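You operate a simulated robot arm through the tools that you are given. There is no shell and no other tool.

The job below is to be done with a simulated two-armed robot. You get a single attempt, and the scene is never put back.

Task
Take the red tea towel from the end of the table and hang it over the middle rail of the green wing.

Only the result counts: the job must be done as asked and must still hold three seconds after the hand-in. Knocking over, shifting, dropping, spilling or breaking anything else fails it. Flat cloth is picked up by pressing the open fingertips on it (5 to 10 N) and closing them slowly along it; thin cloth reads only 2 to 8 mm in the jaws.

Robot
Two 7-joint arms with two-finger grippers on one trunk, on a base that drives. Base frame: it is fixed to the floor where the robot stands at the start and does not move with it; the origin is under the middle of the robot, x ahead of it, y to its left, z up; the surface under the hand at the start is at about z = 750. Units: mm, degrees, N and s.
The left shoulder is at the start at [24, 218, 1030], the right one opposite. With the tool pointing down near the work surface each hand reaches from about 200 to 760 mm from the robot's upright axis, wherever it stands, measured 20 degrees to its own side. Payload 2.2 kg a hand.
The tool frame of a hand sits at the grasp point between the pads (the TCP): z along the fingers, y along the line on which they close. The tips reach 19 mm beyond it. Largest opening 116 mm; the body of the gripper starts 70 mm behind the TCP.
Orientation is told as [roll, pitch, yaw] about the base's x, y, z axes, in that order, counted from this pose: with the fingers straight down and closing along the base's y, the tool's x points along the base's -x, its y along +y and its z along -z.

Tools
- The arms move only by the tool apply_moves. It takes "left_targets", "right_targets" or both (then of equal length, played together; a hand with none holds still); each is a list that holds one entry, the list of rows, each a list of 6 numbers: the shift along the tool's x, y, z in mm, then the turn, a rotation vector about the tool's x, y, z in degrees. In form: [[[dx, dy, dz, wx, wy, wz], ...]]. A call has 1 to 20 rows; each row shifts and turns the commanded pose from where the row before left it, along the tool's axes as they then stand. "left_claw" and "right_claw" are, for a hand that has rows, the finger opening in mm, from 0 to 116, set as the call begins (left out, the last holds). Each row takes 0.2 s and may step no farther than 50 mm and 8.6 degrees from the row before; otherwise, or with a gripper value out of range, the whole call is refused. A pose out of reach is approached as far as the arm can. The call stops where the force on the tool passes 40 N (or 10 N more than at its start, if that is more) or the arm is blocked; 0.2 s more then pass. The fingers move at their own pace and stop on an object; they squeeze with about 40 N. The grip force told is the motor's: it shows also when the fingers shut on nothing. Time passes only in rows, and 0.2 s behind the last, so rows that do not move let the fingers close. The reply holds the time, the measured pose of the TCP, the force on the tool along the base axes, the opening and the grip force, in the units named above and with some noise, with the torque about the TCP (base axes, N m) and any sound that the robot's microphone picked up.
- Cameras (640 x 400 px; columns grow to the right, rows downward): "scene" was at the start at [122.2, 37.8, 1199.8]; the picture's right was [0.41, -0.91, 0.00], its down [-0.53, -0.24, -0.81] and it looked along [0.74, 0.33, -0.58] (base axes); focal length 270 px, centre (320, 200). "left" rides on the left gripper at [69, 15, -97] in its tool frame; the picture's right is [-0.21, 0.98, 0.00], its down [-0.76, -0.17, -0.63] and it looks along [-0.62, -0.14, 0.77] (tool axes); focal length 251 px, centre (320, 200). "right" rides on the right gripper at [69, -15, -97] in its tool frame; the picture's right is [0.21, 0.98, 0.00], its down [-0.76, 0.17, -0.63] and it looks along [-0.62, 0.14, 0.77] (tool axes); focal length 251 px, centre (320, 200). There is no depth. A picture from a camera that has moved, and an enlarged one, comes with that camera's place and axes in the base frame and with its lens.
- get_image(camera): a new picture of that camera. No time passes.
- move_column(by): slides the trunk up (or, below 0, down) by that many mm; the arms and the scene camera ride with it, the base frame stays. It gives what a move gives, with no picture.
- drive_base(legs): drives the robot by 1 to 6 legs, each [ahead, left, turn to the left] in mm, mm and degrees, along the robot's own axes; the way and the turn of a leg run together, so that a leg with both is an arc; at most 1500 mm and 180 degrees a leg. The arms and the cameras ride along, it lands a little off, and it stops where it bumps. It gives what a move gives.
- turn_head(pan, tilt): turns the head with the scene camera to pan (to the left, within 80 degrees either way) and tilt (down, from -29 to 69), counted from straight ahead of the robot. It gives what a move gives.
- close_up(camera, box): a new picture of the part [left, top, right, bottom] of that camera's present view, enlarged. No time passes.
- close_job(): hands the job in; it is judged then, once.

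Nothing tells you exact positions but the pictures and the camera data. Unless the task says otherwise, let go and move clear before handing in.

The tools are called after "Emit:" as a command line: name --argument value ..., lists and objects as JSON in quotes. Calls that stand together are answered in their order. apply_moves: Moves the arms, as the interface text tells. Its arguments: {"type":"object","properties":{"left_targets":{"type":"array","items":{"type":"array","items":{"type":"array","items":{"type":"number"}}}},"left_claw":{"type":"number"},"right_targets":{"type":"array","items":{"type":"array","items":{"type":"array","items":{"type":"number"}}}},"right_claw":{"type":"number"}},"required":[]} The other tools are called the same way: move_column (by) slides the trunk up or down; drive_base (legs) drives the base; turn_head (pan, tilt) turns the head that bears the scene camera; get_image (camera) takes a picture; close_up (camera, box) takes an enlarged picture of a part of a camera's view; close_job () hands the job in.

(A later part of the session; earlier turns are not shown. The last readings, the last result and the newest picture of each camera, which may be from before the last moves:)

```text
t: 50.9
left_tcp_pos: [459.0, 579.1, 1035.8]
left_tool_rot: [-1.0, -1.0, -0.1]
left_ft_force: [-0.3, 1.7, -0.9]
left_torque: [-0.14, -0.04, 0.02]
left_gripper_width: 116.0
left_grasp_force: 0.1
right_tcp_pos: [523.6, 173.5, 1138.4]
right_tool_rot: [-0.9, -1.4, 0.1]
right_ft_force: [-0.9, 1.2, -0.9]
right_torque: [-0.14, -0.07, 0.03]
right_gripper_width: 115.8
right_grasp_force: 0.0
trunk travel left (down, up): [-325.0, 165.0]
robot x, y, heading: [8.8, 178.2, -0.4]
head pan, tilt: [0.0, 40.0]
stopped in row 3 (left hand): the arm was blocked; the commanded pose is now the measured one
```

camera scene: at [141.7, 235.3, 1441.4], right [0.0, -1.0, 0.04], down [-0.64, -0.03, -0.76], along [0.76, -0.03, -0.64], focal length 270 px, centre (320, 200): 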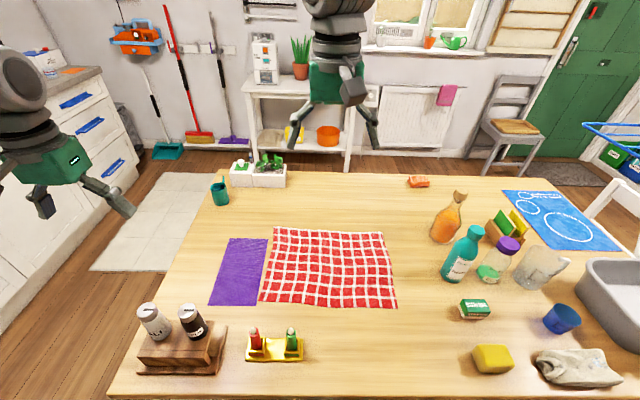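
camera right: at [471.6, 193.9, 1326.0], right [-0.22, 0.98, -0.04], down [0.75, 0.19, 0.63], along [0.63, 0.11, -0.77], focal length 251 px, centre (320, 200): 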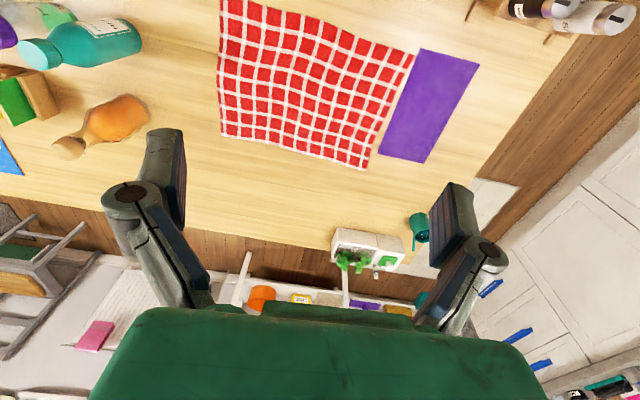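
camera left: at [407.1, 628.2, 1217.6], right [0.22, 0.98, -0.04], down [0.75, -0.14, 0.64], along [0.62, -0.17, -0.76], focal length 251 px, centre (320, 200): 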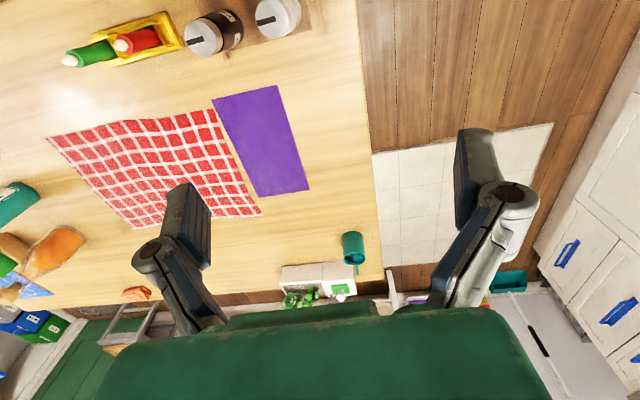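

Emit:
turn_head --pan 0 --tilt 45

Emit:
turn_head --pan 0 --tilt 40

Emit:
turn_head --pan 0 --tilt 45

Emit:
turn_head --pan 0 --tilt 40

Emit:
turn_head --pan 0 --tilt 45

Emit:
turn_head --pan 0 --tilt 40

Emit:
turn_head --pan 0 --tilt 45

Emit:
turn_head --pan 0 --tilt 40

```text
t: 51.6
left_tcp_pos: [460.1, 522.4, 1053.6]
left_tool_rot: [1.6, -1.1, -0.8]
left_ft_force: [0.5, -0.5, 0.1]
left_torque: [0.13, 0.03, 0.01]
left_gripper_width: 115.9
left_grasp_force: 0.0
right_tcp_pos: [523.3, 110.1, 1137.7]
right_tool_rot: [1.7, -1.2, -0.5]
right_ft_force: [-0.5, -2.4, 0.8]
right_torque: [0.15, 0.02, 0.0]
right_gripper_width: 116.0
right_grasp_force: 0.1
trunk travel left (down, up): [-325.0, 165.0]
robot x, y, heading: [9.3, 167.2, -0.3]
head pan, tilt: [0.0, 45.0]
```

```text
t: 52.2
left_tcp_pos: [457.3, 531.7, 1050.7]
left_tool_rot: [1.3, -1.2, -0.6]
left_ft_force: [-0.4, -0.8, 0.4]
left_torque: [0.05, 0.02, -0.03]
left_gripper_width: 116.4
left_grasp_force: 0.1
right_tcp_pos: [523.8, 120.5, 1140.0]
right_tool_rot: [1.3, -1.3, -0.3]
right_ft_force: [-0.6, 0.1, 1.4]
right_torque: [0.12, -0.01, 0.0]
right_gripper_width: 116.1
right_grasp_force: 0.0
trunk travel left (down, up): [-325.0, 165.0]
robot x, y, heading: [11.1, 168.9, -0.3]
head pan, tilt: [0.0, 40.0]
```

```text
t: 52.9
left_tcp_pos: [459.5, 590.1, 1030.1]
left_tool_rot: [-1.4, -0.9, -0.5]
left_ft_force: [1.8, 0.0, -1.2]
left_torque: [-0.02, 0.09, 0.01]
left_gripper_width: 116.0
left_grasp_force: 0.0
right_tcp_pos: [523.8, 185.6, 1135.8]
right_tool_rot: [-1.4, -1.0, -0.1]
right_ft_force: [0.2, -0.4, -1.2]
right_torque: [-0.04, 0.03, 0.02]
right_gripper_width: 116.0
right_grasp_force: 0.1
trunk travel left (down, up): [-325.0, 165.0]
robot x, y, heading: [7.8, 183.4, -1.0]
head pan, tilt: [0.0, 45.0]
```

```text
t: 53.6
left_tcp_pos: [459.0, 582.3, 1034.6]
left_tool_rot: [-1.0, -0.9, -0.1]
left_ft_force: [-0.8, 1.2, 0.1]
left_torque: [-0.09, -0.01, 0.03]
left_gripper_width: 116.0
left_grasp_force: 0.1
right_tcp_pos: [523.1, 176.1, 1136.6]
right_tool_rot: [-0.9, -1.2, 0.1]
right_ft_force: [-0.9, 2.2, -0.8]
right_torque: [-0.12, -0.05, 0.01]
right_gripper_width: 116.1
right_grasp_force: 0.0
trunk travel left (down, up): [-325.0, 165.0]
robot x, y, heading: [12.0, 180.6, -0.4]
head pan, tilt: [0.0, 40.0]
```

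```text
t: 54.2
left_tcp_pos: [459.6, 517.6, 1054.1]
left_tool_rot: [2.0, -0.9, -0.6]
left_ft_force: [0.9, -2.0, 1.3]
left_torque: [0.19, 0.09, -0.02]
left_gripper_width: 115.8
left_grasp_force: 0.1
right_tcp_pos: [525.8, 105.7, 1136.2]
right_tool_rot: [1.8, -1.1, -0.5]
right_ft_force: [0.9, -2.4, 1.0]
right_torque: [0.18, 0.06, -0.02]
right_gripper_width: 115.8
right_grasp_force: 0.1
trunk travel left (down, up): [-325.0, 165.0]
robot x, y, heading: [8.6, 164.1, -0.5]
head pan, tilt: [0.0, 45.0]
```

```text
t: 54.9
left_tcp_pos: [456.7, 534.1, 1050.0]
left_tool_rot: [1.1, -1.2, -0.5]
left_ft_force: [-0.6, -0.7, 0.3]
left_torque: [0.05, 0.02, 0.0]
left_gripper_width: 115.8
left_grasp_force: 0.1
right_tcp_pos: [521.9, 124.3, 1139.3]
right_tool_rot: [1.1, -1.4, -0.4]
right_ft_force: [-0.1, -0.2, 1.1]
right_torque: [0.06, 0.0, 0.01]
right_gripper_width: 115.9
right_grasp_force: 0.1
trunk travel left (down, up): [-325.0, 165.0]
robot x, y, heading: [7.4, 170.3, -0.5]
head pan, tilt: [0.0, 40.0]
```

```text
t: 55.5
left_tcp_pos: [459.4, 595.3, 1029.3]
left_tool_rot: [-1.7, -0.9, -0.4]
left_ft_force: [-0.3, 2.3, -1.0]
left_torque: [-0.18, 0.02, 0.03]
left_gripper_width: 116.1
left_grasp_force: 0.1
right_tcp_pos: [523.8, 190.6, 1136.6]
right_tool_rot: [-1.5, -1.2, -0.1]
right_ft_force: [0.2, 2.0, -1.3]
right_torque: [-0.21, -0.02, 0.0]
right_gripper_width: 116.1
right_grasp_force: 0.0
trunk travel left (down, up): [-325.0, 165.0]
robot x, y, heading: [10.6, 183.7, -0.8]
head pan, tilt: [0.0, 45.0]
```

```text
t: 56.2
left_tcp_pos: [459.7, 577.8, 1036.7]
left_tool_rot: [-0.9, -1.0, -0.2]
left_ft_force: [0.5, 0.8, 0.3]
left_torque: [-0.07, -0.02, 0.02]
left_gripper_width: 116.0
left_grasp_force: 0.0
right_tcp_pos: [523.9, 171.5, 1137.6]
right_tool_rot: [-0.7, -1.2, 0.1]
right_ft_force: [-0.9, 1.4, 0.2]
right_torque: [-0.08, -0.02, -0.01]
right_gripper_width: 116.0
right_grasp_force: 0.1
trunk travel left (down, up): [-325.0, 165.0]
robot x, y, heading: [11.5, 178.5, -0.6]
head pan, tilt: [0.0, 40.0]
```

Emit:
apply_moves --left_targets '[[[0, -20, 0, 0, 0, 0], [0, -20, 0, 0, 0, 0], [0, -20, 0, 0, 0, 0], [0, -20, 0, 0, 0, 0], [0, -20, 0, 0, 0, 0], [0, -20, 0, 0, 0, 0], [0, -20, 0, 0, 0, 0], [0, -20, 0, 0, 0, 0]]]'

Emit:
drive_base --legs '[[0, 0, 0]]'

Emit:
drive_base --legs '[[0, 0, 0]]'

```text
t: 58.2
left_tcp_pos: [454.2, 456.1, 1034.7]
left_tool_rot: [-2.8, -1.1, 0.2]
left_ft_force: [-0.6, 2.9, -0.5]
left_torque: [-0.28, -0.11, 0.04]
left_gripper_width: 115.9
left_grasp_force: 0.1
right_tcp_pos: [519.8, 214.9, 1139.8]
right_tool_rot: [-2.5, -1.5, 0.5]
right_ft_force: [-0.3, 3.1, 0.5]
right_torque: [-0.24, -0.01, 0.04]
right_gripper_width: 116.2
right_grasp_force: 0.1
trunk travel left (down, up): [-325.0, 165.0]
robot x, y, heading: [10.1, 186.6, -0.5]
head pan, tilt: [0.0, 40.0]
stopped in row 8 (left hand): the arm was blocked; the commanded pose is now the measured one
```

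```text
t: 58.9
left_tcp_pos: [455.8, 444.2, 1036.0]
left_tool_rot: [-2.1, -1.0, 0.0]
left_ft_force: [-0.5, 1.3, 0.2]
left_torque: [-0.14, -0.02, 0.01]
left_gripper_width: 116.0
left_grasp_force: 0.1
right_tcp_pos: [519.8, 200.8, 1137.6]
right_tool_rot: [-1.7, -1.3, 0.3]
right_ft_force: [-0.7, 0.8, -1.2]
right_torque: [-0.14, -0.05, 0.0]
right_gripper_width: 116.1
right_grasp_force: 0.0
trunk travel left (down, up): [-325.0, 165.0]
robot x, y, heading: [10.3, 187.5, -0.5]
head pan, tilt: [0.0, 40.0]
```

```text
t: 59.6
left_tcp_pos: [451.1, 414.0, 1043.7]
left_tool_rot: [-0.5, -1.3, -0.1]
left_ft_force: [0.3, -0.4, -0.4]
left_torque: [0.07, 0.04, -0.02]
left_gripper_width: 115.8
left_grasp_force: 0.2
right_tcp_pos: [517.7, 166.8, 1142.4]
right_tool_rot: [0.1, -1.6, -0.3]
right_ft_force: [-0.9, -1.5, 1.0]
right_torque: [0.13, -0.07, 0.01]
right_gripper_width: 115.9
right_grasp_force: 0.1
trunk travel left (down, up): [-325.0, 165.0]
robot x, y, heading: [10.4, 183.7, -0.4]
head pan, tilt: [0.0, 40.0]
```

Emit:
move_column --by -80

Emit:
drive_base --legs '[[0, 0, 0]]'

Emit:
drive_base --legs '[[0, 0, 0]]'

Emit:
drive_base --legs '[[0, 0, 0]]'

Emit:
drive_base --legs '[[0, 0, 0]]'

Emit:
drive_base --legs '[[0, 0, 0]]'

Emit:
drive_base --legs '[[0, 0, 0]]'

Emit:
drive_base --legs '[[0, 0, 0]]'

Emit:
drive_base --legs '[[0, 0, 0]]'

```text
t: 60.8
left_tcp_pos: [448.3, 473.1, 950.7]
left_tool_rot: [-3.7, -1.4, 0.1]
left_ft_force: [-0.4, 1.9, 0.5]
left_torque: [-0.15, 0.01, 0.03]
left_gripper_width: 116.1
left_grasp_force: 0.0
right_tcp_pos: [512.6, 232.3, 1060.0]
right_tool_rot: [-3.1, -1.5, 0.3]
right_ft_force: [0.2, 2.2, -2.1]
right_torque: [-0.19, 0.0, 0.01]
right_gripper_width: 116.1
right_grasp_force: 0.0
trunk travel left (down, up): [-245.0, 245.0]
robot x, y, heading: [12.3, 191.7, -0.2]
head pan, tilt: [0.0, 40.0]
```

```text
t: 61.5
left_tcp_pos: [448.1, 459.7, 953.8]
left_tool_rot: [-2.8, -1.3, 0.1]
left_ft_force: [0.5, 0.5, 0.6]
left_torque: [-0.09, 0.0, -0.03]
left_gripper_width: 115.9
left_grasp_force: 0.2
right_tcp_pos: [518.0, 211.1, 1071.3]
right_tool_rot: [-1.3, -2.0, -0.6]
right_ft_force: [0.7, 2.4, -0.2]
right_torque: [-0.09, 0.06, 0.0]
right_gripper_width: 116.1
right_grasp_force: 0.0
trunk travel left (down, up): [-245.0, 245.0]
robot x, y, heading: [16.3, 183.8, -0.2]
head pan, tilt: [0.0, 40.0]
```

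```text
t: 62.2
left_tcp_pos: [446.0, 443.3, 959.4]
left_tool_rot: [-2.1, -1.5, -0.1]
left_ft_force: [-0.5, 0.4, -0.2]
left_torque: [0.03, 0.0, -0.03]
left_gripper_width: 116.1
left_grasp_force: 0.0
right_tcp_pos: [516.3, 188.5, 1077.3]
right_tool_rot: [0.2, -2.3, -1.3]
right_ft_force: [0.2, -1.5, 1.2]
right_torque: [0.11, 0.07, 0.02]
right_gripper_width: 115.9
right_grasp_force: 0.1
trunk travel left (down, up): [-245.0, 245.0]
robot x, y, heading: [7.6, 184.8, -0.4]
head pan, tilt: [0.0, 40.0]
```

```text
t: 62.9
left_tcp_pos: [444.8, 435.3, 961.1]
left_tool_rot: [-1.9, -1.8, -0.2]
left_ft_force: [-0.2, -0.3, 0.2]
left_torque: [0.02, 0.01, 0.0]
left_gripper_width: 115.9
left_grasp_force: 0.1
right_tcp_pos: [515.1, 183.0, 1080.1]
right_tool_rot: [0.2, -2.4, -1.2]
right_ft_force: [-0.6, -0.5, 0.8]
right_torque: [0.06, 0.03, 0.02]
right_gripper_width: 115.8
right_grasp_force: 0.1
trunk travel left (down, up): [-245.0, 245.0]
robot x, y, heading: [14.0, 180.8, -0.6]
head pan, tilt: [0.0, 40.0]
```

```text
t: 63.6
left_tcp_pos: [441.4, 440.8, 959.9]
left_tool_rot: [-2.4, -1.9, -0.3]
left_ft_force: [0.2, -0.3, 0.0]
left_torque: [0.07, 0.02, 0.03]
left_gripper_width: 116.2
left_grasp_force: 0.1
right_tcp_pos: [510.5, 188.4, 1081.1]
right_tool_rot: [-0.4, -2.7, -1.2]
right_ft_force: [0.0, 0.2, -0.1]
right_torque: [0.04, 0.01, 0.0]
right_gripper_width: 115.9
right_grasp_force: 0.0
trunk travel left (down, up): [-245.0, 245.0]
robot x, y, heading: [9.2, 177.5, -0.5]
head pan, tilt: [0.0, 40.0]
```

```text
t: 64.3
left_tcp_pos: [438.8, 447.1, 959.6]
left_tool_rot: [-2.7, -2.0, -0.3]
left_ft_force: [-0.3, 0.6, -0.2]
left_torque: [-0.01, -0.02, 0.0]
left_gripper_width: 116.4
left_grasp_force: 0.1
right_tcp_pos: [508.0, 196.6, 1082.4]
right_tool_rot: [-0.6, -2.9, -1.3]
right_ft_force: [0.6, 0.8, 0.1]
right_torque: [-0.03, 0.0, 0.0]
right_gripper_width: 115.9
right_grasp_force: 0.1
trunk travel left (down, up): [-245.0, 245.0]
robot x, y, heading: [13.3, 177.0, -0.6]
head pan, tilt: [0.0, 40.0]
```

```text
t: 65.0
left_tcp_pos: [436.5, 448.9, 961.0]
left_tool_rot: [-2.7, -2.1, -0.2]
left_ft_force: [0.6, 2.0, -0.7]
left_torque: [-0.12, -0.02, 0.01]
left_gripper_width: 115.9
left_grasp_force: 0.0
right_tcp_pos: [505.4, 199.0, 1084.4]
right_tool_rot: [-0.6, -3.0, -1.2]
right_ft_force: [-0.5, 1.5, 0.3]
right_torque: [-0.06, 0.02, 0.02]
right_gripper_width: 115.9
right_grasp_force: 0.1
trunk travel left (down, up): [-245.0, 245.0]
robot x, y, heading: [9.5, 176.3, -0.9]
head pan, tilt: [0.0, 40.0]
```

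```text
t: 65.7
left_tcp_pos: [432.0, 446.1, 964.0]
left_tool_rot: [-2.4, -2.3, -0.3]
left_ft_force: [0.6, 0.3, -0.3]
left_torque: [0.0, -0.02, 0.0]
left_gripper_width: 116.0
left_grasp_force: 0.0
right_tcp_pos: [502.1, 193.3, 1086.2]
right_tool_rot: [-0.2, -3.2, -1.2]
right_ft_force: [0.2, 1.0, 0.1]
right_torque: [-0.03, 0.02, -0.03]
right_gripper_width: 116.2
right_grasp_force: 0.1
trunk travel left (down, up): [-245.0, 245.0]
robot x, y, heading: [11.4, 182.1, -0.5]
head pan, tilt: [0.0, 40.0]
```

```text
t: 66.4
left_tcp_pos: [432.0, 440.9, 967.1]
left_tool_rot: [-2.1, -2.4, -0.2]
left_ft_force: [-0.4, -0.8, 0.3]
left_torque: [-0.02, 0.0, -0.02]
left_gripper_width: 116.0
left_grasp_force: 0.0
right_tcp_pos: [499.9, 188.2, 1086.9]
right_tool_rot: [-0.1, -3.4, -1.1]
right_ft_force: [-0.6, 0.4, 0.1]
right_torque: [0.02, 0.01, 0.01]
right_gripper_width: 115.9
right_grasp_force: 0.0
trunk travel left (down, up): [-245.0, 245.0]
robot x, y, heading: [12.7, 178.7, -0.8]
head pan, tilt: [0.0, 40.0]
```

The trunk now shows a slow drift in pitch, which is odd; I'll look at the robot's own state and surroundings before going on.

Emit:
get_image --camera "scene"

Emit:
get_image --camera "left"

Emit:
get_image --camera "right"

```text
taken
camera scene: at [138.0, 176.0, 1263.1], right [-0.01, -1.0, 0.0], down [-0.65, 0.01, -0.76], along [0.76, -0.01, -0.65], focal length 270 px, centre (320, 200)
```

scene: 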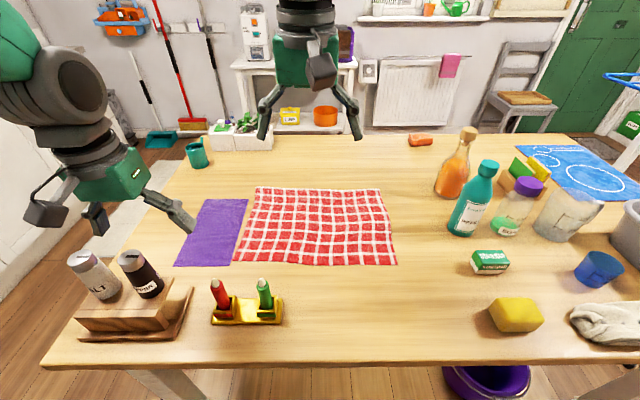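

```text
taken
camera left: at [358.0, 460.3, 1059.2], right [0.22, 0.98, -0.03], down [0.73, -0.14, 0.67], along [0.65, -0.17, -0.74], focal length 251 px, centre (320, 200)
```

left: 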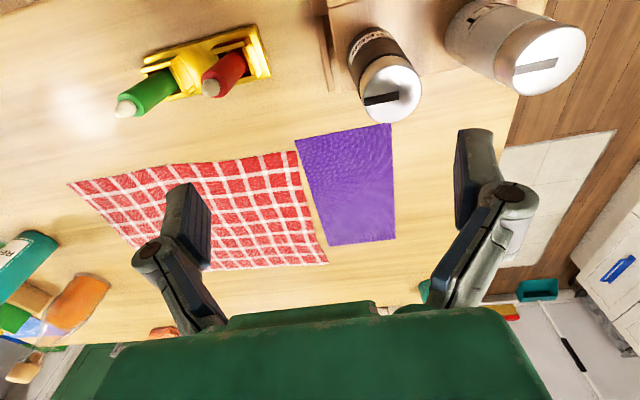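

```text
taken
camera right: at [424.3, 175.8, 1179.3], right [-0.19, 0.98, -0.01], down [0.72, 0.15, 0.68], along [0.66, 0.12, -0.74], focal length 251 px, centre (320, 200)
```

right: 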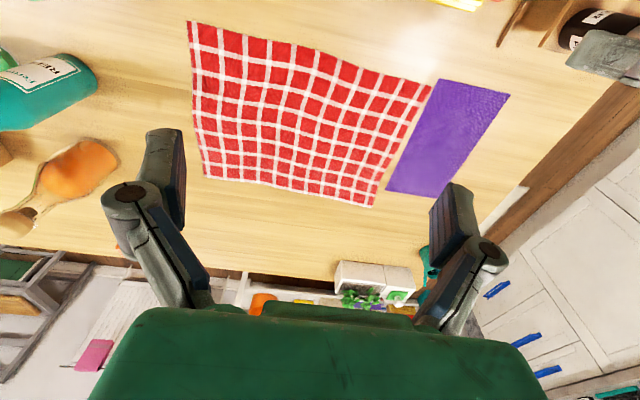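

The trunk itself is level again (the sway has died out; the hands only crept a bit). Towel measured: x≈514–792, y≈−9 to 366. I'll now bring both hands over the far part of it, at x≈712, y≈316 and 41, and turn them so the fingers close along x.

Emit:
apply_moves --left_targets '[[[-35, -15.6, 0, 0, 0, 0], [-35, -15.6, 0, 0, 0, 0], [-35, -15.6, 0, 0, 0, 0], [-35, -15.6, 0, 0, 0, 0], [-35, -15.6, 0, 0, 0, 0], [-35, -15.6, 0, 0, 0, 0], [-35, -15.6, 0, 0, 0, 0], [-35, -15.6, 0, 0, 0, 0]]]' --right_targets '[[[-26.5, -18.4, 17, 0, 0, 0], [-26.5, -18.4, 17, 0, 0, 0], [-26.5, -18.4, 17, 0, 0, 0], [-26.5, -18.4, 17, 0, 0, 0], [-26.5, -18.4, 17, 0, 0, 0], [-26.5, -18.4, 17, 0, 0, 0], [-26.5, -18.4, 17, 0, 0, 0], [-26.5, -18.4, 17, 0, 0, 0]]]'

```text
t: 68.2
left_tcp_pos: [712.3, 314.3, 979.3]
left_tool_rot: [-2.0, -2.2, -0.2]
left_ft_force: [-0.2, 0.7, -1.7]
left_torque: [0.0, 0.01, 0.03]
left_gripper_width: 115.9
left_grasp_force: 0.0
right_tcp_pos: [719.7, 35.5, 962.0]
right_tool_rot: [0.0, -3.2, -1.2]
right_ft_force: [1.0, -0.3, -0.4]
right_torque: [0.01, 0.08, -0.01]
right_gripper_width: 115.9
right_grasp_force: 0.0
trunk travel left (down, up): [-245.0, 245.0]
robot x, y, heading: [11.0, 181.0, -0.7]
head pan, tilt: [0.0, 40.0]
```

Emit:
apply_moves --left_targets '[[[0, 0, 0, -2.0, 2.2, 0], [0, 0, 0, 0, 0, -8.2], [0, 0, 0, 0, 0, -8.2], [0, 0, 0, 0, 0, -8.2], [0, 0, 0, 0, 0, -8.2], [0, 0, 0, 0, 0, -8.2], [0, 0, 0, 0, 0, -8.2], [0, 0, 0, 0, 0, -8.2], [0, 0, 0, 0, 0, -8.2], [0, 0, 0, 0, 0, -8.2], [0, 0, 0, 0, 0, -8.2], [0, 0, 0, 0, 0, -8.2]]]' --right_targets '[[[0, 0, 0, 0, 3.2, 0], [0, 0, 0, 0, 0, 8.07], [0, 0, 0, 0, 0, 8.07], [0, 0, 0, 0, 0, 8.07], [0, 0, 0, 0, 0, 8.07], [0, 0, 0, 0, 0, 8.07], [0, 0, 0, 0, 0, 8.07], [0, 0, 0, 0, 0, 8.07], [0, 0, 0, 0, 0, 8.07], [0, 0, 0, 0, 0, 8.07], [0, 0, 0, 0, 0, 8.07], [0, 0, 0, 0, 0, 8.07]]]'

Emit:
get_image --camera "scene"

Emit:
get_image --camera "left"

Emit:
get_image --camera "right"

```text
t: 70.8
left_tcp_pos: [710.6, 315.8, 984.6]
left_tool_rot: [-0.4, 0.1, 90.1]
left_ft_force: [-0.1, 0.1, 0.3]
left_torque: [-0.02, 0.0, -0.02]
left_gripper_width: 115.9
left_grasp_force: 0.1
right_tcp_pos: [718.4, 40.0, 964.7]
right_tool_rot: [0.2, -0.1, -90.0]
right_ft_force: [-0.3, 0.1, 0.2]
right_torque: [-0.05, -0.01, -0.02]
right_gripper_width: 116.0
right_grasp_force: 0.0
trunk travel left (down, up): [-245.0, 245.0]
robot x, y, heading: [13.0, 177.1, -0.7]
head pan, tilt: [0.0, 40.0]
```

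```text
taken
camera scene: at [141.3, 177.7, 1262.8], right [-0.01, -1.0, 0.0], down [-0.65, 0.01, -0.76], along [0.76, -0.01, -0.65], focal length 270 px, centre (320, 200)
```

scene: 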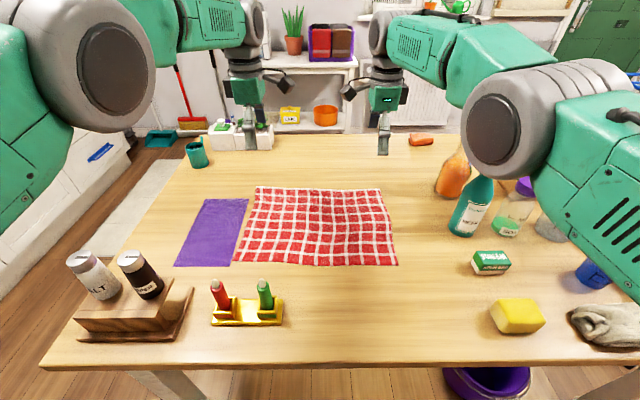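

```text
taken
camera left: at [694.1, 247.8, 1081.4], right [-0.98, 0.21, -0.01], down [0.16, 0.76, 0.63], along [0.14, 0.62, -0.78], focal length 251 px, centre (320, 200)
```

left: 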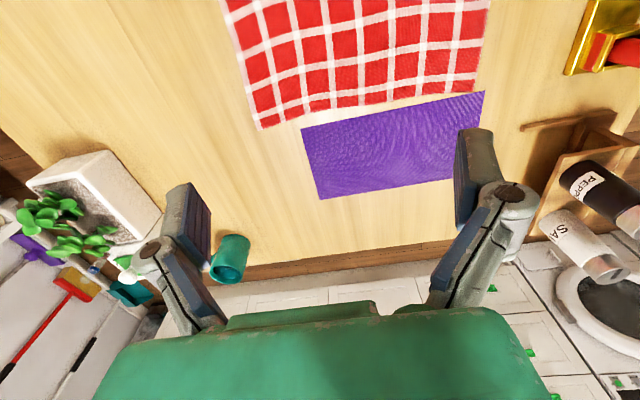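

```text
taken
camera right: at [702.8, 109.1, 1062.1], right [0.98, 0.21, 0.0], down [0.16, -0.76, 0.63], along [0.14, -0.62, -0.77], focal length 251 px, centre (320, 200)
```

right: 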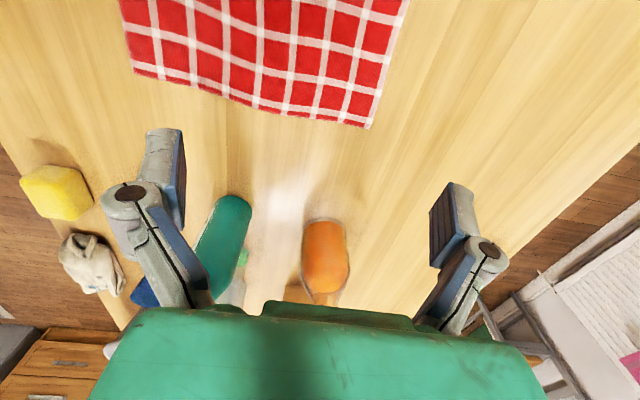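

Both hands are oriented with fingers closing along x. I'll now set the jaws to about 50 mm and lower to just above the cloth.

Emit:
apply_moves --left_targets '[[[0, -1.1, 19, 0, 0, 0], [0, -1.1, 19, 0, 0, 0], [0, -1.1, 19, 0, 0, 0], [0, -1.1, 19, 0, 0, 0], [0, -1.1, 19, 0, 0, 0], [0, -1.1, 19, 0, 0, 0], [0, -1.1, 19, 0, 0, 0], [0, -1.1, 19, 0, 0, 0], [0, -1.1, 19, 0, 0, 0], [0, -1.1, 19, 0, 0, 0]]]' --right_targets '[[[0, -0.5, 17, 0, 0, 0], [0, -0.5, 17, 0, 0, 0], [0, -0.5, 17, 0, 0, 0], [0, -0.5, 17, 0, 0, 0], [0, -0.5, 17, 0, 0, 0], [0, -0.5, 17, 0, 0, 0], [0, -0.5, 17, 0, 0, 0], [0, -0.5, 17, 0, 0, 0], [0, -0.5, 17, 0, 0, 0], [0, -0.5, 17, 0, 0, 0]]]' --left_claw 50 --right_claw 50

Emit:
get_image --camera "scene"

Emit:
get_image --camera "left"

Emit:
get_image --camera "right"

```text
t: 73.0
left_tcp_pos: [719.8, 317.1, 793.3]
left_tool_rot: [-0.3, 0.2, 90.0]
left_ft_force: [0.6, -0.2, 0.1]
left_torque: [-0.02, 0.01, 0.03]
left_gripper_width: 49.9
left_grasp_force: 0.0
left hand out of reach, approached as far as the arm can: row 10
right_tcp_pos: [714.9, 40.6, 794.1]
right_tool_rot: [0.2, -0.1, -90.0]
right_ft_force: [0.4, -0.9, 0.4]
right_torque: [-0.01, -0.07, -0.01]
right_gripper_width: 49.8
right_grasp_force: 0.1
trunk travel left (down, up): [-245.0, 245.0]
robot x, y, heading: [13.7, 181.0, -0.2]
head pan, tilt: [0.0, 40.0]
```

```text
taken
camera scene: at [142.0, 178.2, 1262.6], right [-0.01, -1.0, 0.0], down [-0.65, 0.01, -0.76], along [0.76, -0.01, -0.65], focal length 270 px, centre (320, 200)
```

scene: 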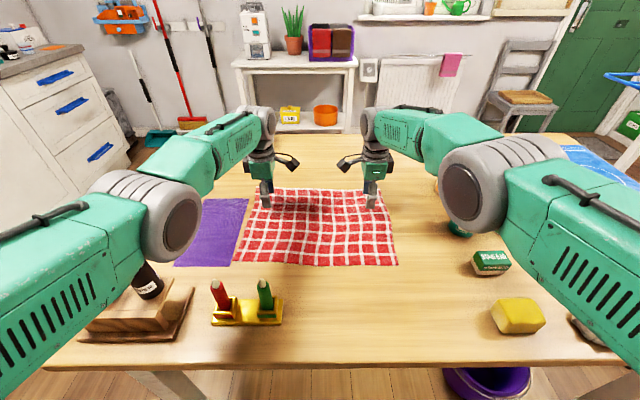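

```text
taken
camera left: at [704.5, 248.1, 890.4], right [-0.98, 0.22, -0.01], down [0.16, 0.76, 0.63], along [0.14, 0.61, -0.78], focal length 251 px, centre (320, 200)
```

left: 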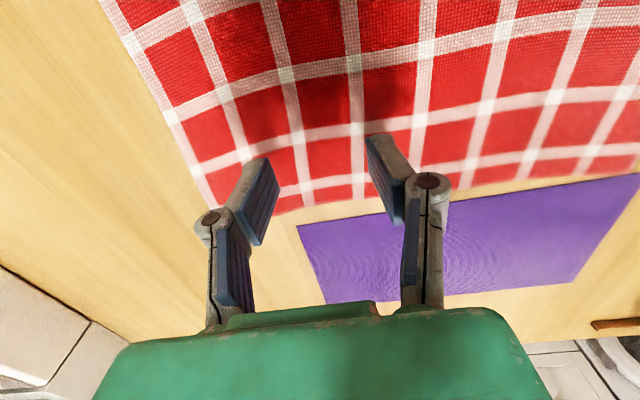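

```text
taken
camera right: at [698.2, 109.8, 890.0], right [0.98, 0.21, 0.0], down [0.16, -0.76, 0.63], along [0.14, -0.62, -0.77], focal length 251 px, centre (320, 200)
```

right: 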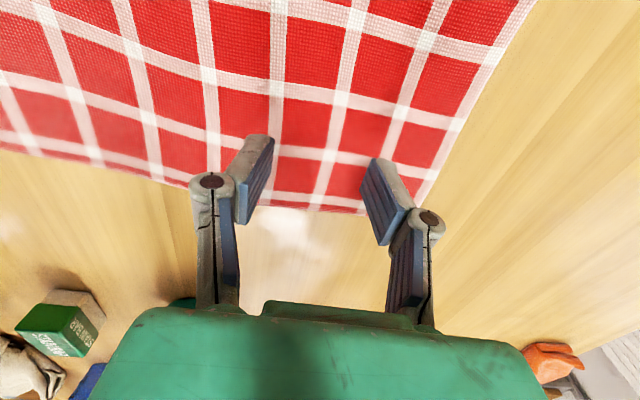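

The left arm is at the edge of its reach here, so I'll lift the hands a bit and drive 25 mm closer to the table.

Emit:
apply_moves --left_targets '[[[0, 0, -20, 0, 0, 0], [0, 0, -20, 0, 0, 0], [0, 0, -20, 0, 0, 0]]]' --right_targets '[[[0, 0, -20, 0, 0, 0], [0, 0, -20, 0, 0, 0], [0, 0, -20, 0, 0, 0]]]'

Emit:
drive_base --legs '[[25, 0, 0]]'

```text
t: 73.8
left_tcp_pos: [722.7, 317.0, 856.2]
left_tool_rot: [-0.2, 0.2, 90.0]
left_ft_force: [0.3, 0.7, 0.2]
left_torque: [0.0, -0.01, 0.02]
left_gripper_width: 50.1
left_grasp_force: 0.1
left hand out of reach, approached as far as the arm can: row 2
right_tcp_pos: [711.9, 38.7, 855.9]
right_tool_rot: [0.3, -0.1, -90.0]
right_ft_force: [-0.3, 0.2, -0.7]
right_torque: [0.02, -0.02, 0.02]
right_gripper_width: 49.8
right_grasp_force: 0.0
trunk travel left (down, up): [-245.0, 245.0]
robot x, y, heading: [9.3, 179.6, -0.5]
head pan, tilt: [0.0, 40.0]
```

```text
t: 74.6
left_tcp_pos: [748.9, 317.0, 855.3]
left_tool_rot: [-0.3, 0.3, 89.9]
left_ft_force: [0.4, -0.4, 0.3]
left_torque: [-0.01, 0.0, 0.0]
left_gripper_width: 50.1
left_grasp_force: 0.1
right_tcp_pos: [735.7, 38.0, 854.9]
right_tool_rot: [0.1, -0.2, -89.8]
right_ft_force: [0.4, -0.3, 0.0]
right_torque: [0.03, 0.01, 0.03]
right_gripper_width: 49.8
right_grasp_force: 0.0
trunk travel left (down, up): [-245.0, 245.0]
robot x, y, heading: [33.0, 180.5, -0.6]
head pan, tilt: [0.0, 40.0]
```

Emit:
apply_moves --left_targets '[[[0, 6.7, 15, 0, 0, 0], [0, 6.7, 15, 0, 0, 0], [0, 6.7, 15, 0, 0, 0], [0, 6.7, 15, 0, 0, 0]]]' --right_targets '[[[0, -5.7, 15, 0, 0, 0], [0, -5.7, 15, 0, 0, 0], [0, -5.7, 15, 0, 0, 0], [0, -5.7, 15, 0, 0, 0]]]'

Emit:
get_image --camera "left"

Emit:
get_image --camera "right"

Emit:
get_image --camera "scene"

```text
t: 75.6
left_tcp_pos: [742.2, 311.5, 795.2]
left_tool_rot: [-0.3, 0.2, 90.0]
left_ft_force: [0.2, 0.1, 0.0]
left_torque: [0.02, 0.02, 0.0]
left_gripper_width: 49.8
left_grasp_force: 0.0
left hand out of reach, approached as far as the arm can: row 1, 2, 3, 4
right_tcp_pos: [710.2, 38.7, 797.4]
right_tool_rot: [0.4, -0.1, -90.0]
right_ft_force: [0.2, 0.2, 0.1]
right_torque: [0.01, -0.02, 0.03]
right_gripper_width: 50.1
right_grasp_force: 0.0
trunk travel left (down, up): [-245.0, 245.0]
robot x, y, heading: [36.5, 179.7, -0.4]
head pan, tilt: [0.0, 40.0]
```

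```text
taken
camera left: at [726.6, 242.2, 890.9], right [-0.98, 0.22, -0.01], down [0.16, 0.76, 0.63], along [0.14, 0.62, -0.78], focal length 251 px, centre (320, 200)
```

left: 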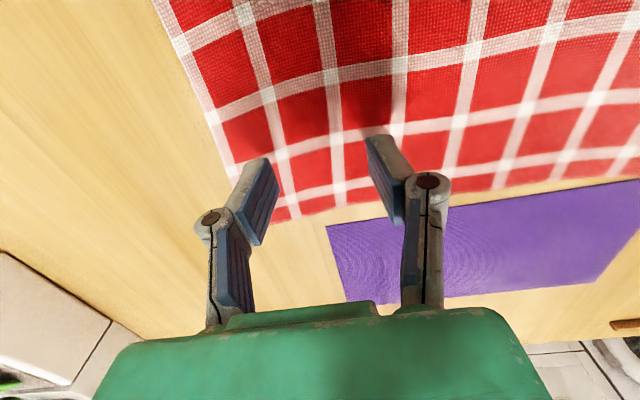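

```text
taken
camera right: at [694.6, 108.4, 893.4], right [0.98, 0.21, 0.01], down [0.16, -0.76, 0.63], along [0.14, -0.62, -0.77], focal length 251 px, centre (320, 200)
```

right: 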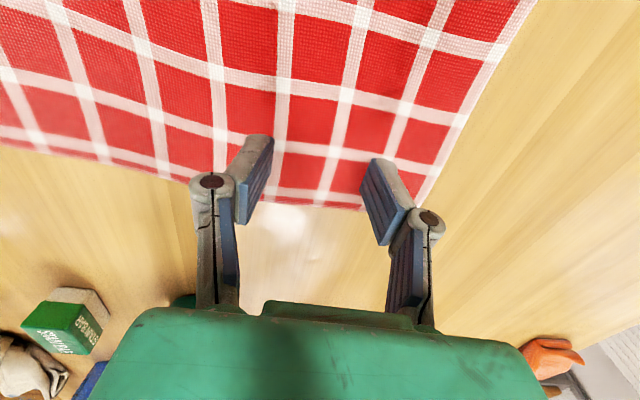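

```text
taken
camera scene: at [166.6, 177.8, 1262.7], right [-0.01, -1.0, 0.0], down [-0.65, 0.01, -0.76], along [0.76, -0.01, -0.65], focal length 270 px, centre (320, 200)
```

scene: 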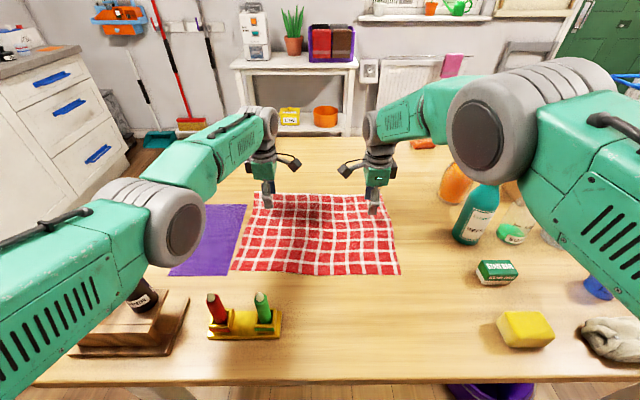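

The left wrist seems to hit a joint limit with this yaw (it refuses to move back in x). I'll lift the left hand and turn it the other way round (yaw −90), which keeps the same closing line.

Emit:
apply_moves --left_targets '[[[0, 0, -25, 0, 0, 0], [0, 0, -25, 0, 0, 0], [0, 0, -25, 0, 0, 0], [0, 0, 0, 0, 0, 8.5], [0, 0, 0, 0, 0, 8.5], [0, 0, 0, 0, 0, 8.5], [0, 0, 0, 0, 0, 8.5], [0, 0, 0, 0, 0, 8.5], [0, 0, 0, 0, 0, 8.5], [0, 0, 0, 0, 0, 8.5], [0, 0, 0, 0, 0, 8.5], [0, 0, 0, 0, 0, 8.5], [0, 0, 0, 0, 0, 8.5]]]'

Emit:
apply_moves --left_targets '[[[0, 0, 0, 0, 0, 8.6], [0, 0, 0, 0, 0, 8.6], [0, 0, 0, 0, 0, 8.6], [0, 0, 0, 0, 0, 8.6], [0, 0, 0, 0, 0, 8.6], [0, 0, 0, 0, 0, 8.6], [0, 0, 0, 0, 0, 8.6], [0, 0, 0, 0, 0, 8.6], [0, 0, 0, 0, 0, 8.6], [0, 0, 0, 0, 0, 8.6], [0, 0, 0, 0, 0, 8.6]]]'

Emit:
get_image --camera "scene"

```text
t: 78.4
left_tcp_pos: [748.5, 309.8, 869.7]
left_tool_rot: [-0.2, -0.4, 4.7]
left_ft_force: [0.2, -0.8, -0.8]
left_torque: [0.01, 0.01, 0.01]
left_gripper_width: 50.0
left_grasp_force: 0.1
left hand out of reach, approached as far as the arm can: row 1, 3
right_tcp_pos: [711.9, 38.5, 798.5]
right_tool_rot: [0.5, -0.1, -90.0]
right_ft_force: [-0.7, -0.6, 0.1]
right_torque: [0.02, 0.0, 0.02]
right_gripper_width: 49.8
right_grasp_force: 0.1
trunk travel left (down, up): [-245.0, 245.0]
robot x, y, heading: [32.2, 178.7, -0.6]
head pan, tilt: [0.0, 40.0]
```

```text
t: 80.8
left_tcp_pos: [748.3, 309.5, 871.0]
left_tool_rot: [0.4, -0.1, -89.8]
left_ft_force: [-0.2, -0.2, -0.5]
left_torque: [0.0, -0.01, 0.01]
left_gripper_width: 50.0
left_grasp_force: 0.0
right_tcp_pos: [711.6, 38.2, 797.1]
right_tool_rot: [0.5, -0.1, -90.0]
right_ft_force: [-0.4, -0.3, 0.8]
right_torque: [0.0, 0.03, 0.01]
right_gripper_width: 49.9
right_grasp_force: 0.0
trunk travel left (down, up): [-245.0, 245.0]
robot x, y, heading: [37.1, 179.1, -0.6]
head pan, tilt: [0.0, 40.0]
```

```text
taken
camera scene: at [166.1, 177.7, 1262.8], right [-0.01, -1.0, 0.0], down [-0.65, 0.01, -0.76], along [0.76, -0.01, -0.65], focal length 270 px, centre (320, 200)
```

scene: 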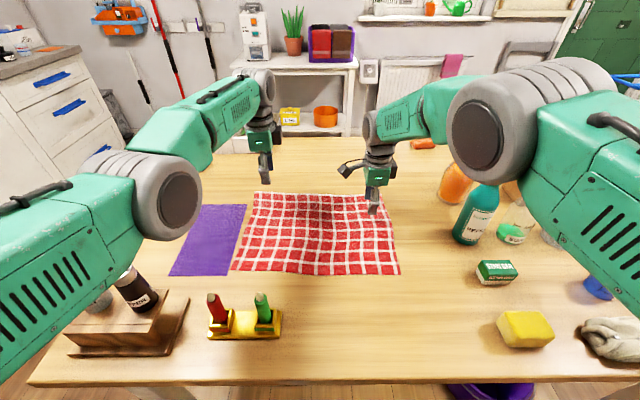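

Emit:
apply_moves --left_targets '[[[1.5, -6.6, 19.5, 0, 0, 0], [1.5, -6.6, 19.5, 0, 0, 0], [1.5, -6.6, 19.5, 0, 0, 0], [1.5, -6.6, 19.5, 0, 0, 0]]]'

Emit:
get_image --camera "left"

```text
t: 81.8
left_tcp_pos: [741.9, 310.8, 788.3]
left_tool_rot: [0.4, -0.3, -89.7]
left_ft_force: [-0.1, -0.2, -0.1]
left_torque: [0.03, -0.01, 0.01]
left_gripper_width: 49.8
left_grasp_force: 0.0
left hand out of reach, approached as far as the arm can: row 1, 2, 3, 4
right_tcp_pos: [710.3, 37.7, 797.4]
right_tool_rot: [0.6, -0.1, -89.9]
right_ft_force: [-0.3, 0.5, 0.2]
right_torque: [-0.01, -0.04, 0.02]
right_gripper_width: 49.8
right_grasp_force: 0.1
trunk travel left (down, up): [-245.0, 245.0]
robot x, y, heading: [37.9, 175.1, -0.6]
head pan, tilt: [0.0, 40.0]
```

```text
taken
camera left: at [755.7, 380.3, 886.0], right [0.98, -0.21, 0.01], down [-0.17, -0.76, 0.63], along [-0.13, -0.62, -0.77], focal length 251 px, centre (320, 200)
```

left: 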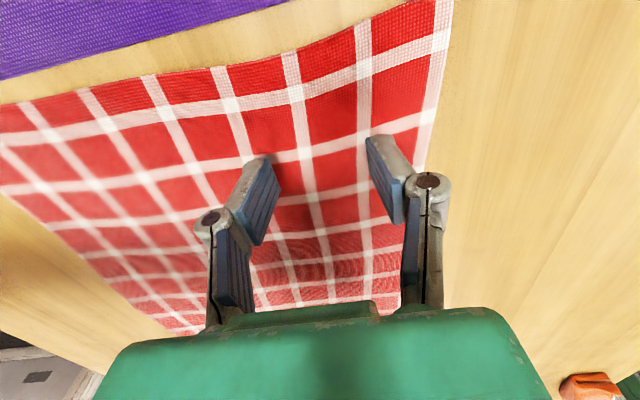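

The limit is the same either way (left elbow is low, wrist limit near x≈742), so I'll simply take the pinch line a little farther out: x≈745 left, x≈735 right, leaving a flap of about 58 mm.

Emit:
apply_moves --left_targets '[[[-1.5, 12, -2, 0, 0, 0], [-1.5, 12, -2, 0, 0, 0]]]' --right_targets '[[[0, 12, 2, 0, 0, 0], [0, 12, 2, 0, 0, 0]]]'

Emit:
get_image --camera "left"

Emit:
get_image --camera "right"

```text
t: 82.4
left_tcp_pos: [746.6, 312.0, 797.1]
left_tool_rot: [0.5, -0.3, -89.6]
left_ft_force: [-0.1, 0.6, -1.1]
left_torque: [0.04, 0.01, 0.04]
left_gripper_width: 50.0
left_grasp_force: 0.1
left hand out of reach, approached as far as the arm can: row 1, 2
right_tcp_pos: [738.2, 39.2, 792.4]
right_tool_rot: [0.4, 0.0, -90.0]
right_ft_force: [-0.7, 0.5, -0.4]
right_torque: [0.02, 0.01, -0.03]
right_gripper_width: 50.0
right_grasp_force: 0.1
trunk travel left (down, up): [-245.0, 245.0]
robot x, y, heading: [36.5, 180.3, -0.5]
head pan, tilt: [0.0, 40.0]
```

```text
taken
camera left: at [760.6, 381.7, 893.1], right [0.98, -0.21, 0.01], down [-0.17, -0.76, 0.63], along [-0.13, -0.62, -0.77], focal length 251 px, centre (320, 200)
```

left: 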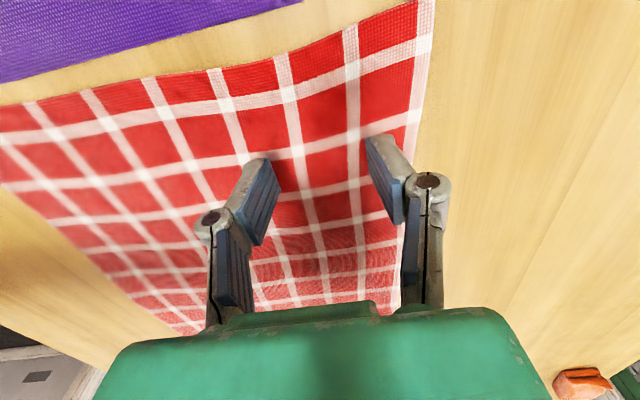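

```text
taken
camera right: at [721.4, 108.7, 888.9], right [0.98, 0.21, 0.01], down [0.16, -0.76, 0.63], along [0.14, -0.62, -0.77], focal length 251 px, centre (320, 200)
```

right: 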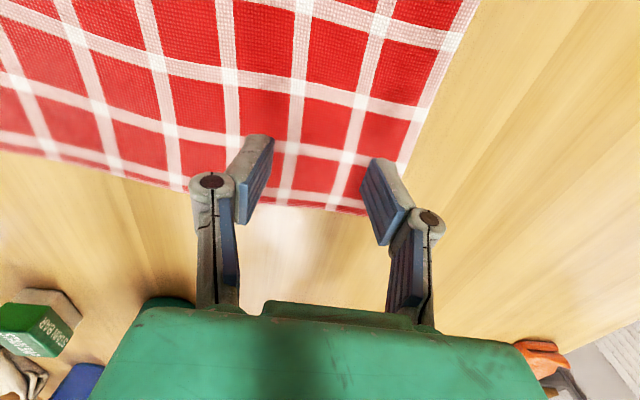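

Emit:
apply_moves --left_targets '[[[0, 0, 7, 0, 0, 0], [0, 0, 7, 0, 0, 0], [0, 0, 7, 0, 0, 0], [0, 0, 0, 0, 0, 0]]]' --right_targets '[[[0, 0, 5.4, 0, 0, 0], [0, 0, 5.4, 0, 0, 0], [0, 0, 5.4, 0, 0, 0], [0, 0, 0, 0, 0, 0]]]'

```text
t: 83.4
left_tcp_pos: [742.1, 313.4, 776.5]
left_tool_rot: [0.5, -0.2, -89.8]
left_ft_force: [-0.2, 0.4, 0.2]
left_torque: [-0.02, 0.0, 0.01]
left_gripper_width: 50.1
left_grasp_force: 0.2
left hand out of reach, approached as far as the arm can: row 3
right_tcp_pos: [738.9, 39.4, 777.9]
right_tool_rot: [0.5, -0.1, -90.0]
right_ft_force: [0.5, -0.3, 1.4]
right_torque: [-0.01, -0.01, 0.0]
right_gripper_width: 50.2
right_grasp_force: 0.1
trunk travel left (down, up): [-245.0, 245.0]
robot x, y, heading: [35.7, 177.3, -0.3]
head pan, tilt: [0.0, 40.0]
```

Emit:
apply_moves --left_targets '[[[0, 0, 2, 0, 0, 0], [0, 0, 2, 0, 0, 0], [0, 0, 1, 0, 0, 0], [0, 0, 0, 0, 0, 0]]]' --right_targets '[[[0, 0, 2, 0, 0, 0], [0, 0, 2, 0, 0, 0], [0, 0, 2, 0, 0, 0], [0, 0, 0, 0, 0, 0]]]'

```text
t: 84.4
left_tcp_pos: [742.1, 313.7, 771.9]
left_tool_rot: [0.5, -0.3, -89.6]
left_ft_force: [-0.3, -0.7, 0.8]
left_torque: [0.0, 0.0, 0.02]
left_gripper_width: 50.2
left_grasp_force: 0.2
right_tcp_pos: [738.1, 38.9, 771.3]
right_tool_rot: [0.5, -0.2, -90.1]
right_ft_force: [0.4, -0.5, 2.0]
right_torque: [-0.02, 0.03, -0.02]
right_gripper_width: 49.5
right_grasp_force: 0.1
trunk travel left (down, up): [-245.0, 245.0]
robot x, y, heading: [37.5, 181.9, -0.6]
head pan, tilt: [0.0, 40.0]
```

Emit:
apply_moves --left_targets '[[[0, 0, 1, 0, 0, 0], [0, 0, 1, 0, 0, 0], [0, 0, 0, 0, 0, 0]]]' --right_targets '[[[0, 0, 1, 0, 0, 0], [0, 0, 1, 0, 0, 0], [0, 0, 0, 0, 0, 0]]]'

```text
t: 85.2
left_tcp_pos: [740.2, 313.6, 770.1]
left_tool_rot: [0.6, -0.2, -89.6]
left_ft_force: [0.4, -0.3, 8.3]
left_torque: [0.0, -0.03, -0.01]
left_gripper_width: 51.4
left_grasp_force: 0.0
right_tcp_pos: [736.0, 38.6, 770.8]
right_tool_rot: [0.6, -0.1, -90.0]
right_ft_force: [-0.4, 0.4, 8.3]
right_torque: [0.02, -0.03, -0.02]
right_gripper_width: 50.3
right_grasp_force: 0.0
trunk travel left (down, up): [-245.0, 245.0]
robot x, y, heading: [38.6, 180.6, -0.4]
head pan, tilt: [0.0, 40.0]
```

Both hands press at about 8 N. Now I close the fingers slowly in steps.

Emit:
apply_moves --left_targets '[[[0, 0, 0, 0, 0, 0]]]' --right_targets '[[[0, 0, 0, 0, 0, 0]]]' --left_claw 44 --right_claw 44

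Emit:
apply_moves --left_targets '[[[0, 0, 0, 0, 0, 0]]]' --right_targets '[[[0, 0, 0, 0, 0, 0]]]' --left_claw 38 --right_claw 38

Emit:
get_image --camera "left"

Emit:
get_image --camera "right"

```text
t: 85.6
left_tcp_pos: [739.7, 313.5, 771.4]
left_tool_rot: [0.6, -0.2, -89.6]
left_ft_force: [-0.7, -0.5, 8.8]
left_torque: [0.01, 0.01, -0.04]
left_gripper_width: 45.0
left_grasp_force: 0.1
right_tcp_pos: [735.6, 39.6, 769.8]
right_tool_rot: [0.5, -0.1, -89.9]
right_ft_force: [-0.1, 0.8, 11.1]
right_torque: [0.02, -0.07, 0.01]
right_gripper_width: 41.0
right_grasp_force: 5.0
trunk travel left (down, up): [-245.0, 245.0]
robot x, y, heading: [34.2, 179.2, -0.4]
head pan, tilt: [0.0, 40.0]
```

```text
t: 86.0
left_tcp_pos: [739.7, 314.1, 770.9]
left_tool_rot: [0.6, -0.2, -89.5]
left_ft_force: [0.5, -0.7, 6.8]
left_torque: [0.03, 0.04, 0.0]
left_gripper_width: 35.8
left_grasp_force: 0.1
right_tcp_pos: [736.3, 38.1, 769.8]
right_tool_rot: [0.5, -0.1, -90.0]
right_ft_force: [0.1, 0.9, 8.8]
right_torque: [0.01, 0.01, 0.0]
right_gripper_width: 36.7
right_grasp_force: 0.0
trunk travel left (down, up): [-245.0, 245.0]
robot x, y, heading: [36.0, 180.4, -0.5]
head pan, tilt: [0.0, 40.0]
```

```text
taken
camera left: at [753.4, 383.5, 867.0], right [0.98, -0.21, 0.01], down [-0.17, -0.76, 0.63], along [-0.12, -0.62, -0.77], focal length 251 px, centre (320, 200)
```

left: 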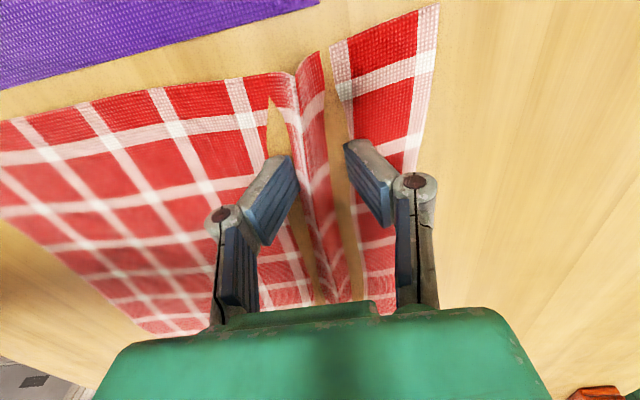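

```text
taken
camera right: at [718.6, 108.7, 866.6], right [0.98, 0.21, 0.01], down [0.16, -0.76, 0.63], along [0.14, -0.62, -0.77], focal length 251 px, centre (320, 200)
```

right: 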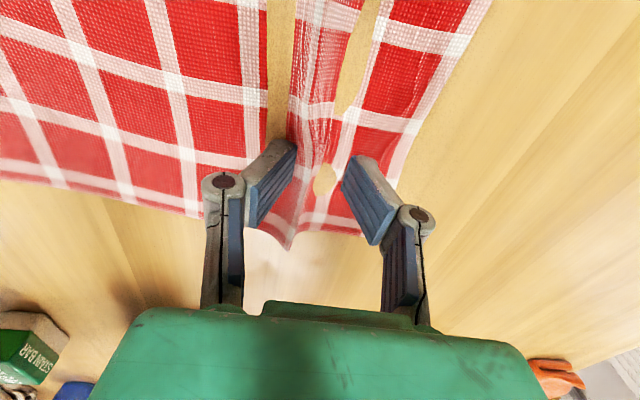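

The ridge is forming nicely along y under both hands; continuing to close.

Emit:
apply_moves --left_targets '[[[0, 0, 0, 0, 0, 0]]]' --right_targets '[[[0, 0, 0, 0, 0, 0]]]' --left_claw 31 --right_claw 31

Emit:
apply_moves --left_targets '[[[0, 0, 0, 0, 0, 0]]]' --right_targets '[[[0, 0, 0, 0, 0, 0]]]' --left_claw 25 --right_claw 25

Emit:
apply_moves --left_targets '[[[0, 0, 0, 0, 0, 0]]]' --right_targets '[[[0, 0, 0, 0, 0, 0]]]' --left_claw 19 --right_claw 19

Emit:
get_image --camera "left"

Emit:
get_image --camera "right"

```text
t: 86.4
left_tcp_pos: [740.2, 314.2, 770.1]
left_tool_rot: [0.6, -0.2, -89.7]
left_ft_force: [-0.4, 0.5, 6.9]
left_torque: [0.01, 0.03, -0.01]
left_gripper_width: 29.3
left_grasp_force: 0.1
right_tcp_pos: [735.1, 39.3, 768.7]
right_tool_rot: [0.5, -0.1, -90.0]
right_ft_force: [0.4, -0.1, 7.1]
right_torque: [0.06, 0.01, -0.02]
right_gripper_width: 30.4
right_grasp_force: 0.1
trunk travel left (down, up): [-245.0, 245.0]
robot x, y, heading: [36.6, 176.9, -0.3]
head pan, tilt: [0.0, 40.0]
```

```text
t: 86.8
left_tcp_pos: [740.8, 313.3, 770.1]
left_tool_rot: [0.6, -0.1, -89.6]
left_ft_force: [0.4, 1.2, 6.4]
left_torque: [0.01, 0.04, -0.01]
left_gripper_width: 22.8
left_grasp_force: 0.0
right_tcp_pos: [736.4, 38.6, 770.1]
right_tool_rot: [0.6, 0.0, -90.0]
right_ft_force: [0.4, 0.0, 5.3]
right_torque: [0.02, 0.04, 0.0]
right_gripper_width: 27.8
right_grasp_force: 0.0
trunk travel left (down, up): [-245.0, 245.0]
robot x, y, heading: [37.4, 180.7, -0.5]
head pan, tilt: [0.0, 40.0]
```

```text
t: 87.2
left_tcp_pos: [739.7, 313.9, 770.1]
left_tool_rot: [0.7, -0.1, -89.6]
left_ft_force: [0.8, 0.5, 6.4]
left_torque: [0.02, 0.04, 0.01]
left_gripper_width: 15.6
left_grasp_force: 0.1
right_tcp_pos: [736.2, 38.7, 770.5]
right_tool_rot: [0.5, -0.2, -90.0]
right_ft_force: [0.9, 0.0, 7.7]
right_torque: [-0.01, 0.02, 0.02]
right_gripper_width: 16.3
right_grasp_force: 0.1
trunk travel left (down, up): [-245.0, 245.0]
robot x, y, heading: [36.3, 181.8, -0.4]
head pan, tilt: [0.0, 40.0]
```

```text
taken
camera left: at [754.3, 383.4, 866.6], right [0.98, -0.21, 0.01], down [-0.17, -0.76, 0.63], along [-0.12, -0.62, -0.77], focal length 251 px, centre (320, 200)
```

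left: 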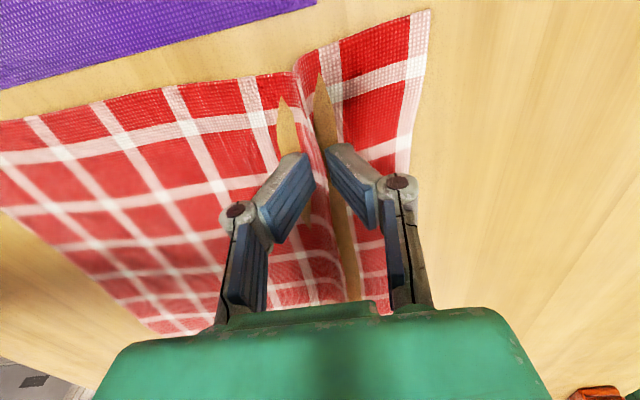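

```text
taken
camera right: at [719.6, 108.6, 866.3], right [0.98, 0.21, 0.01], down [0.16, -0.76, 0.64], along [0.14, -0.62, -0.77], focal length 251 px, centre (320, 200)
```

right: 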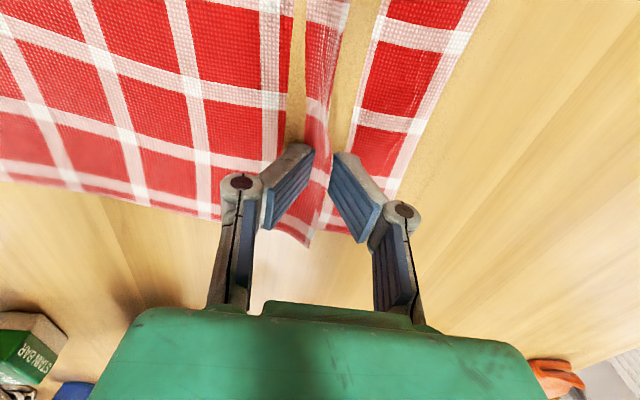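

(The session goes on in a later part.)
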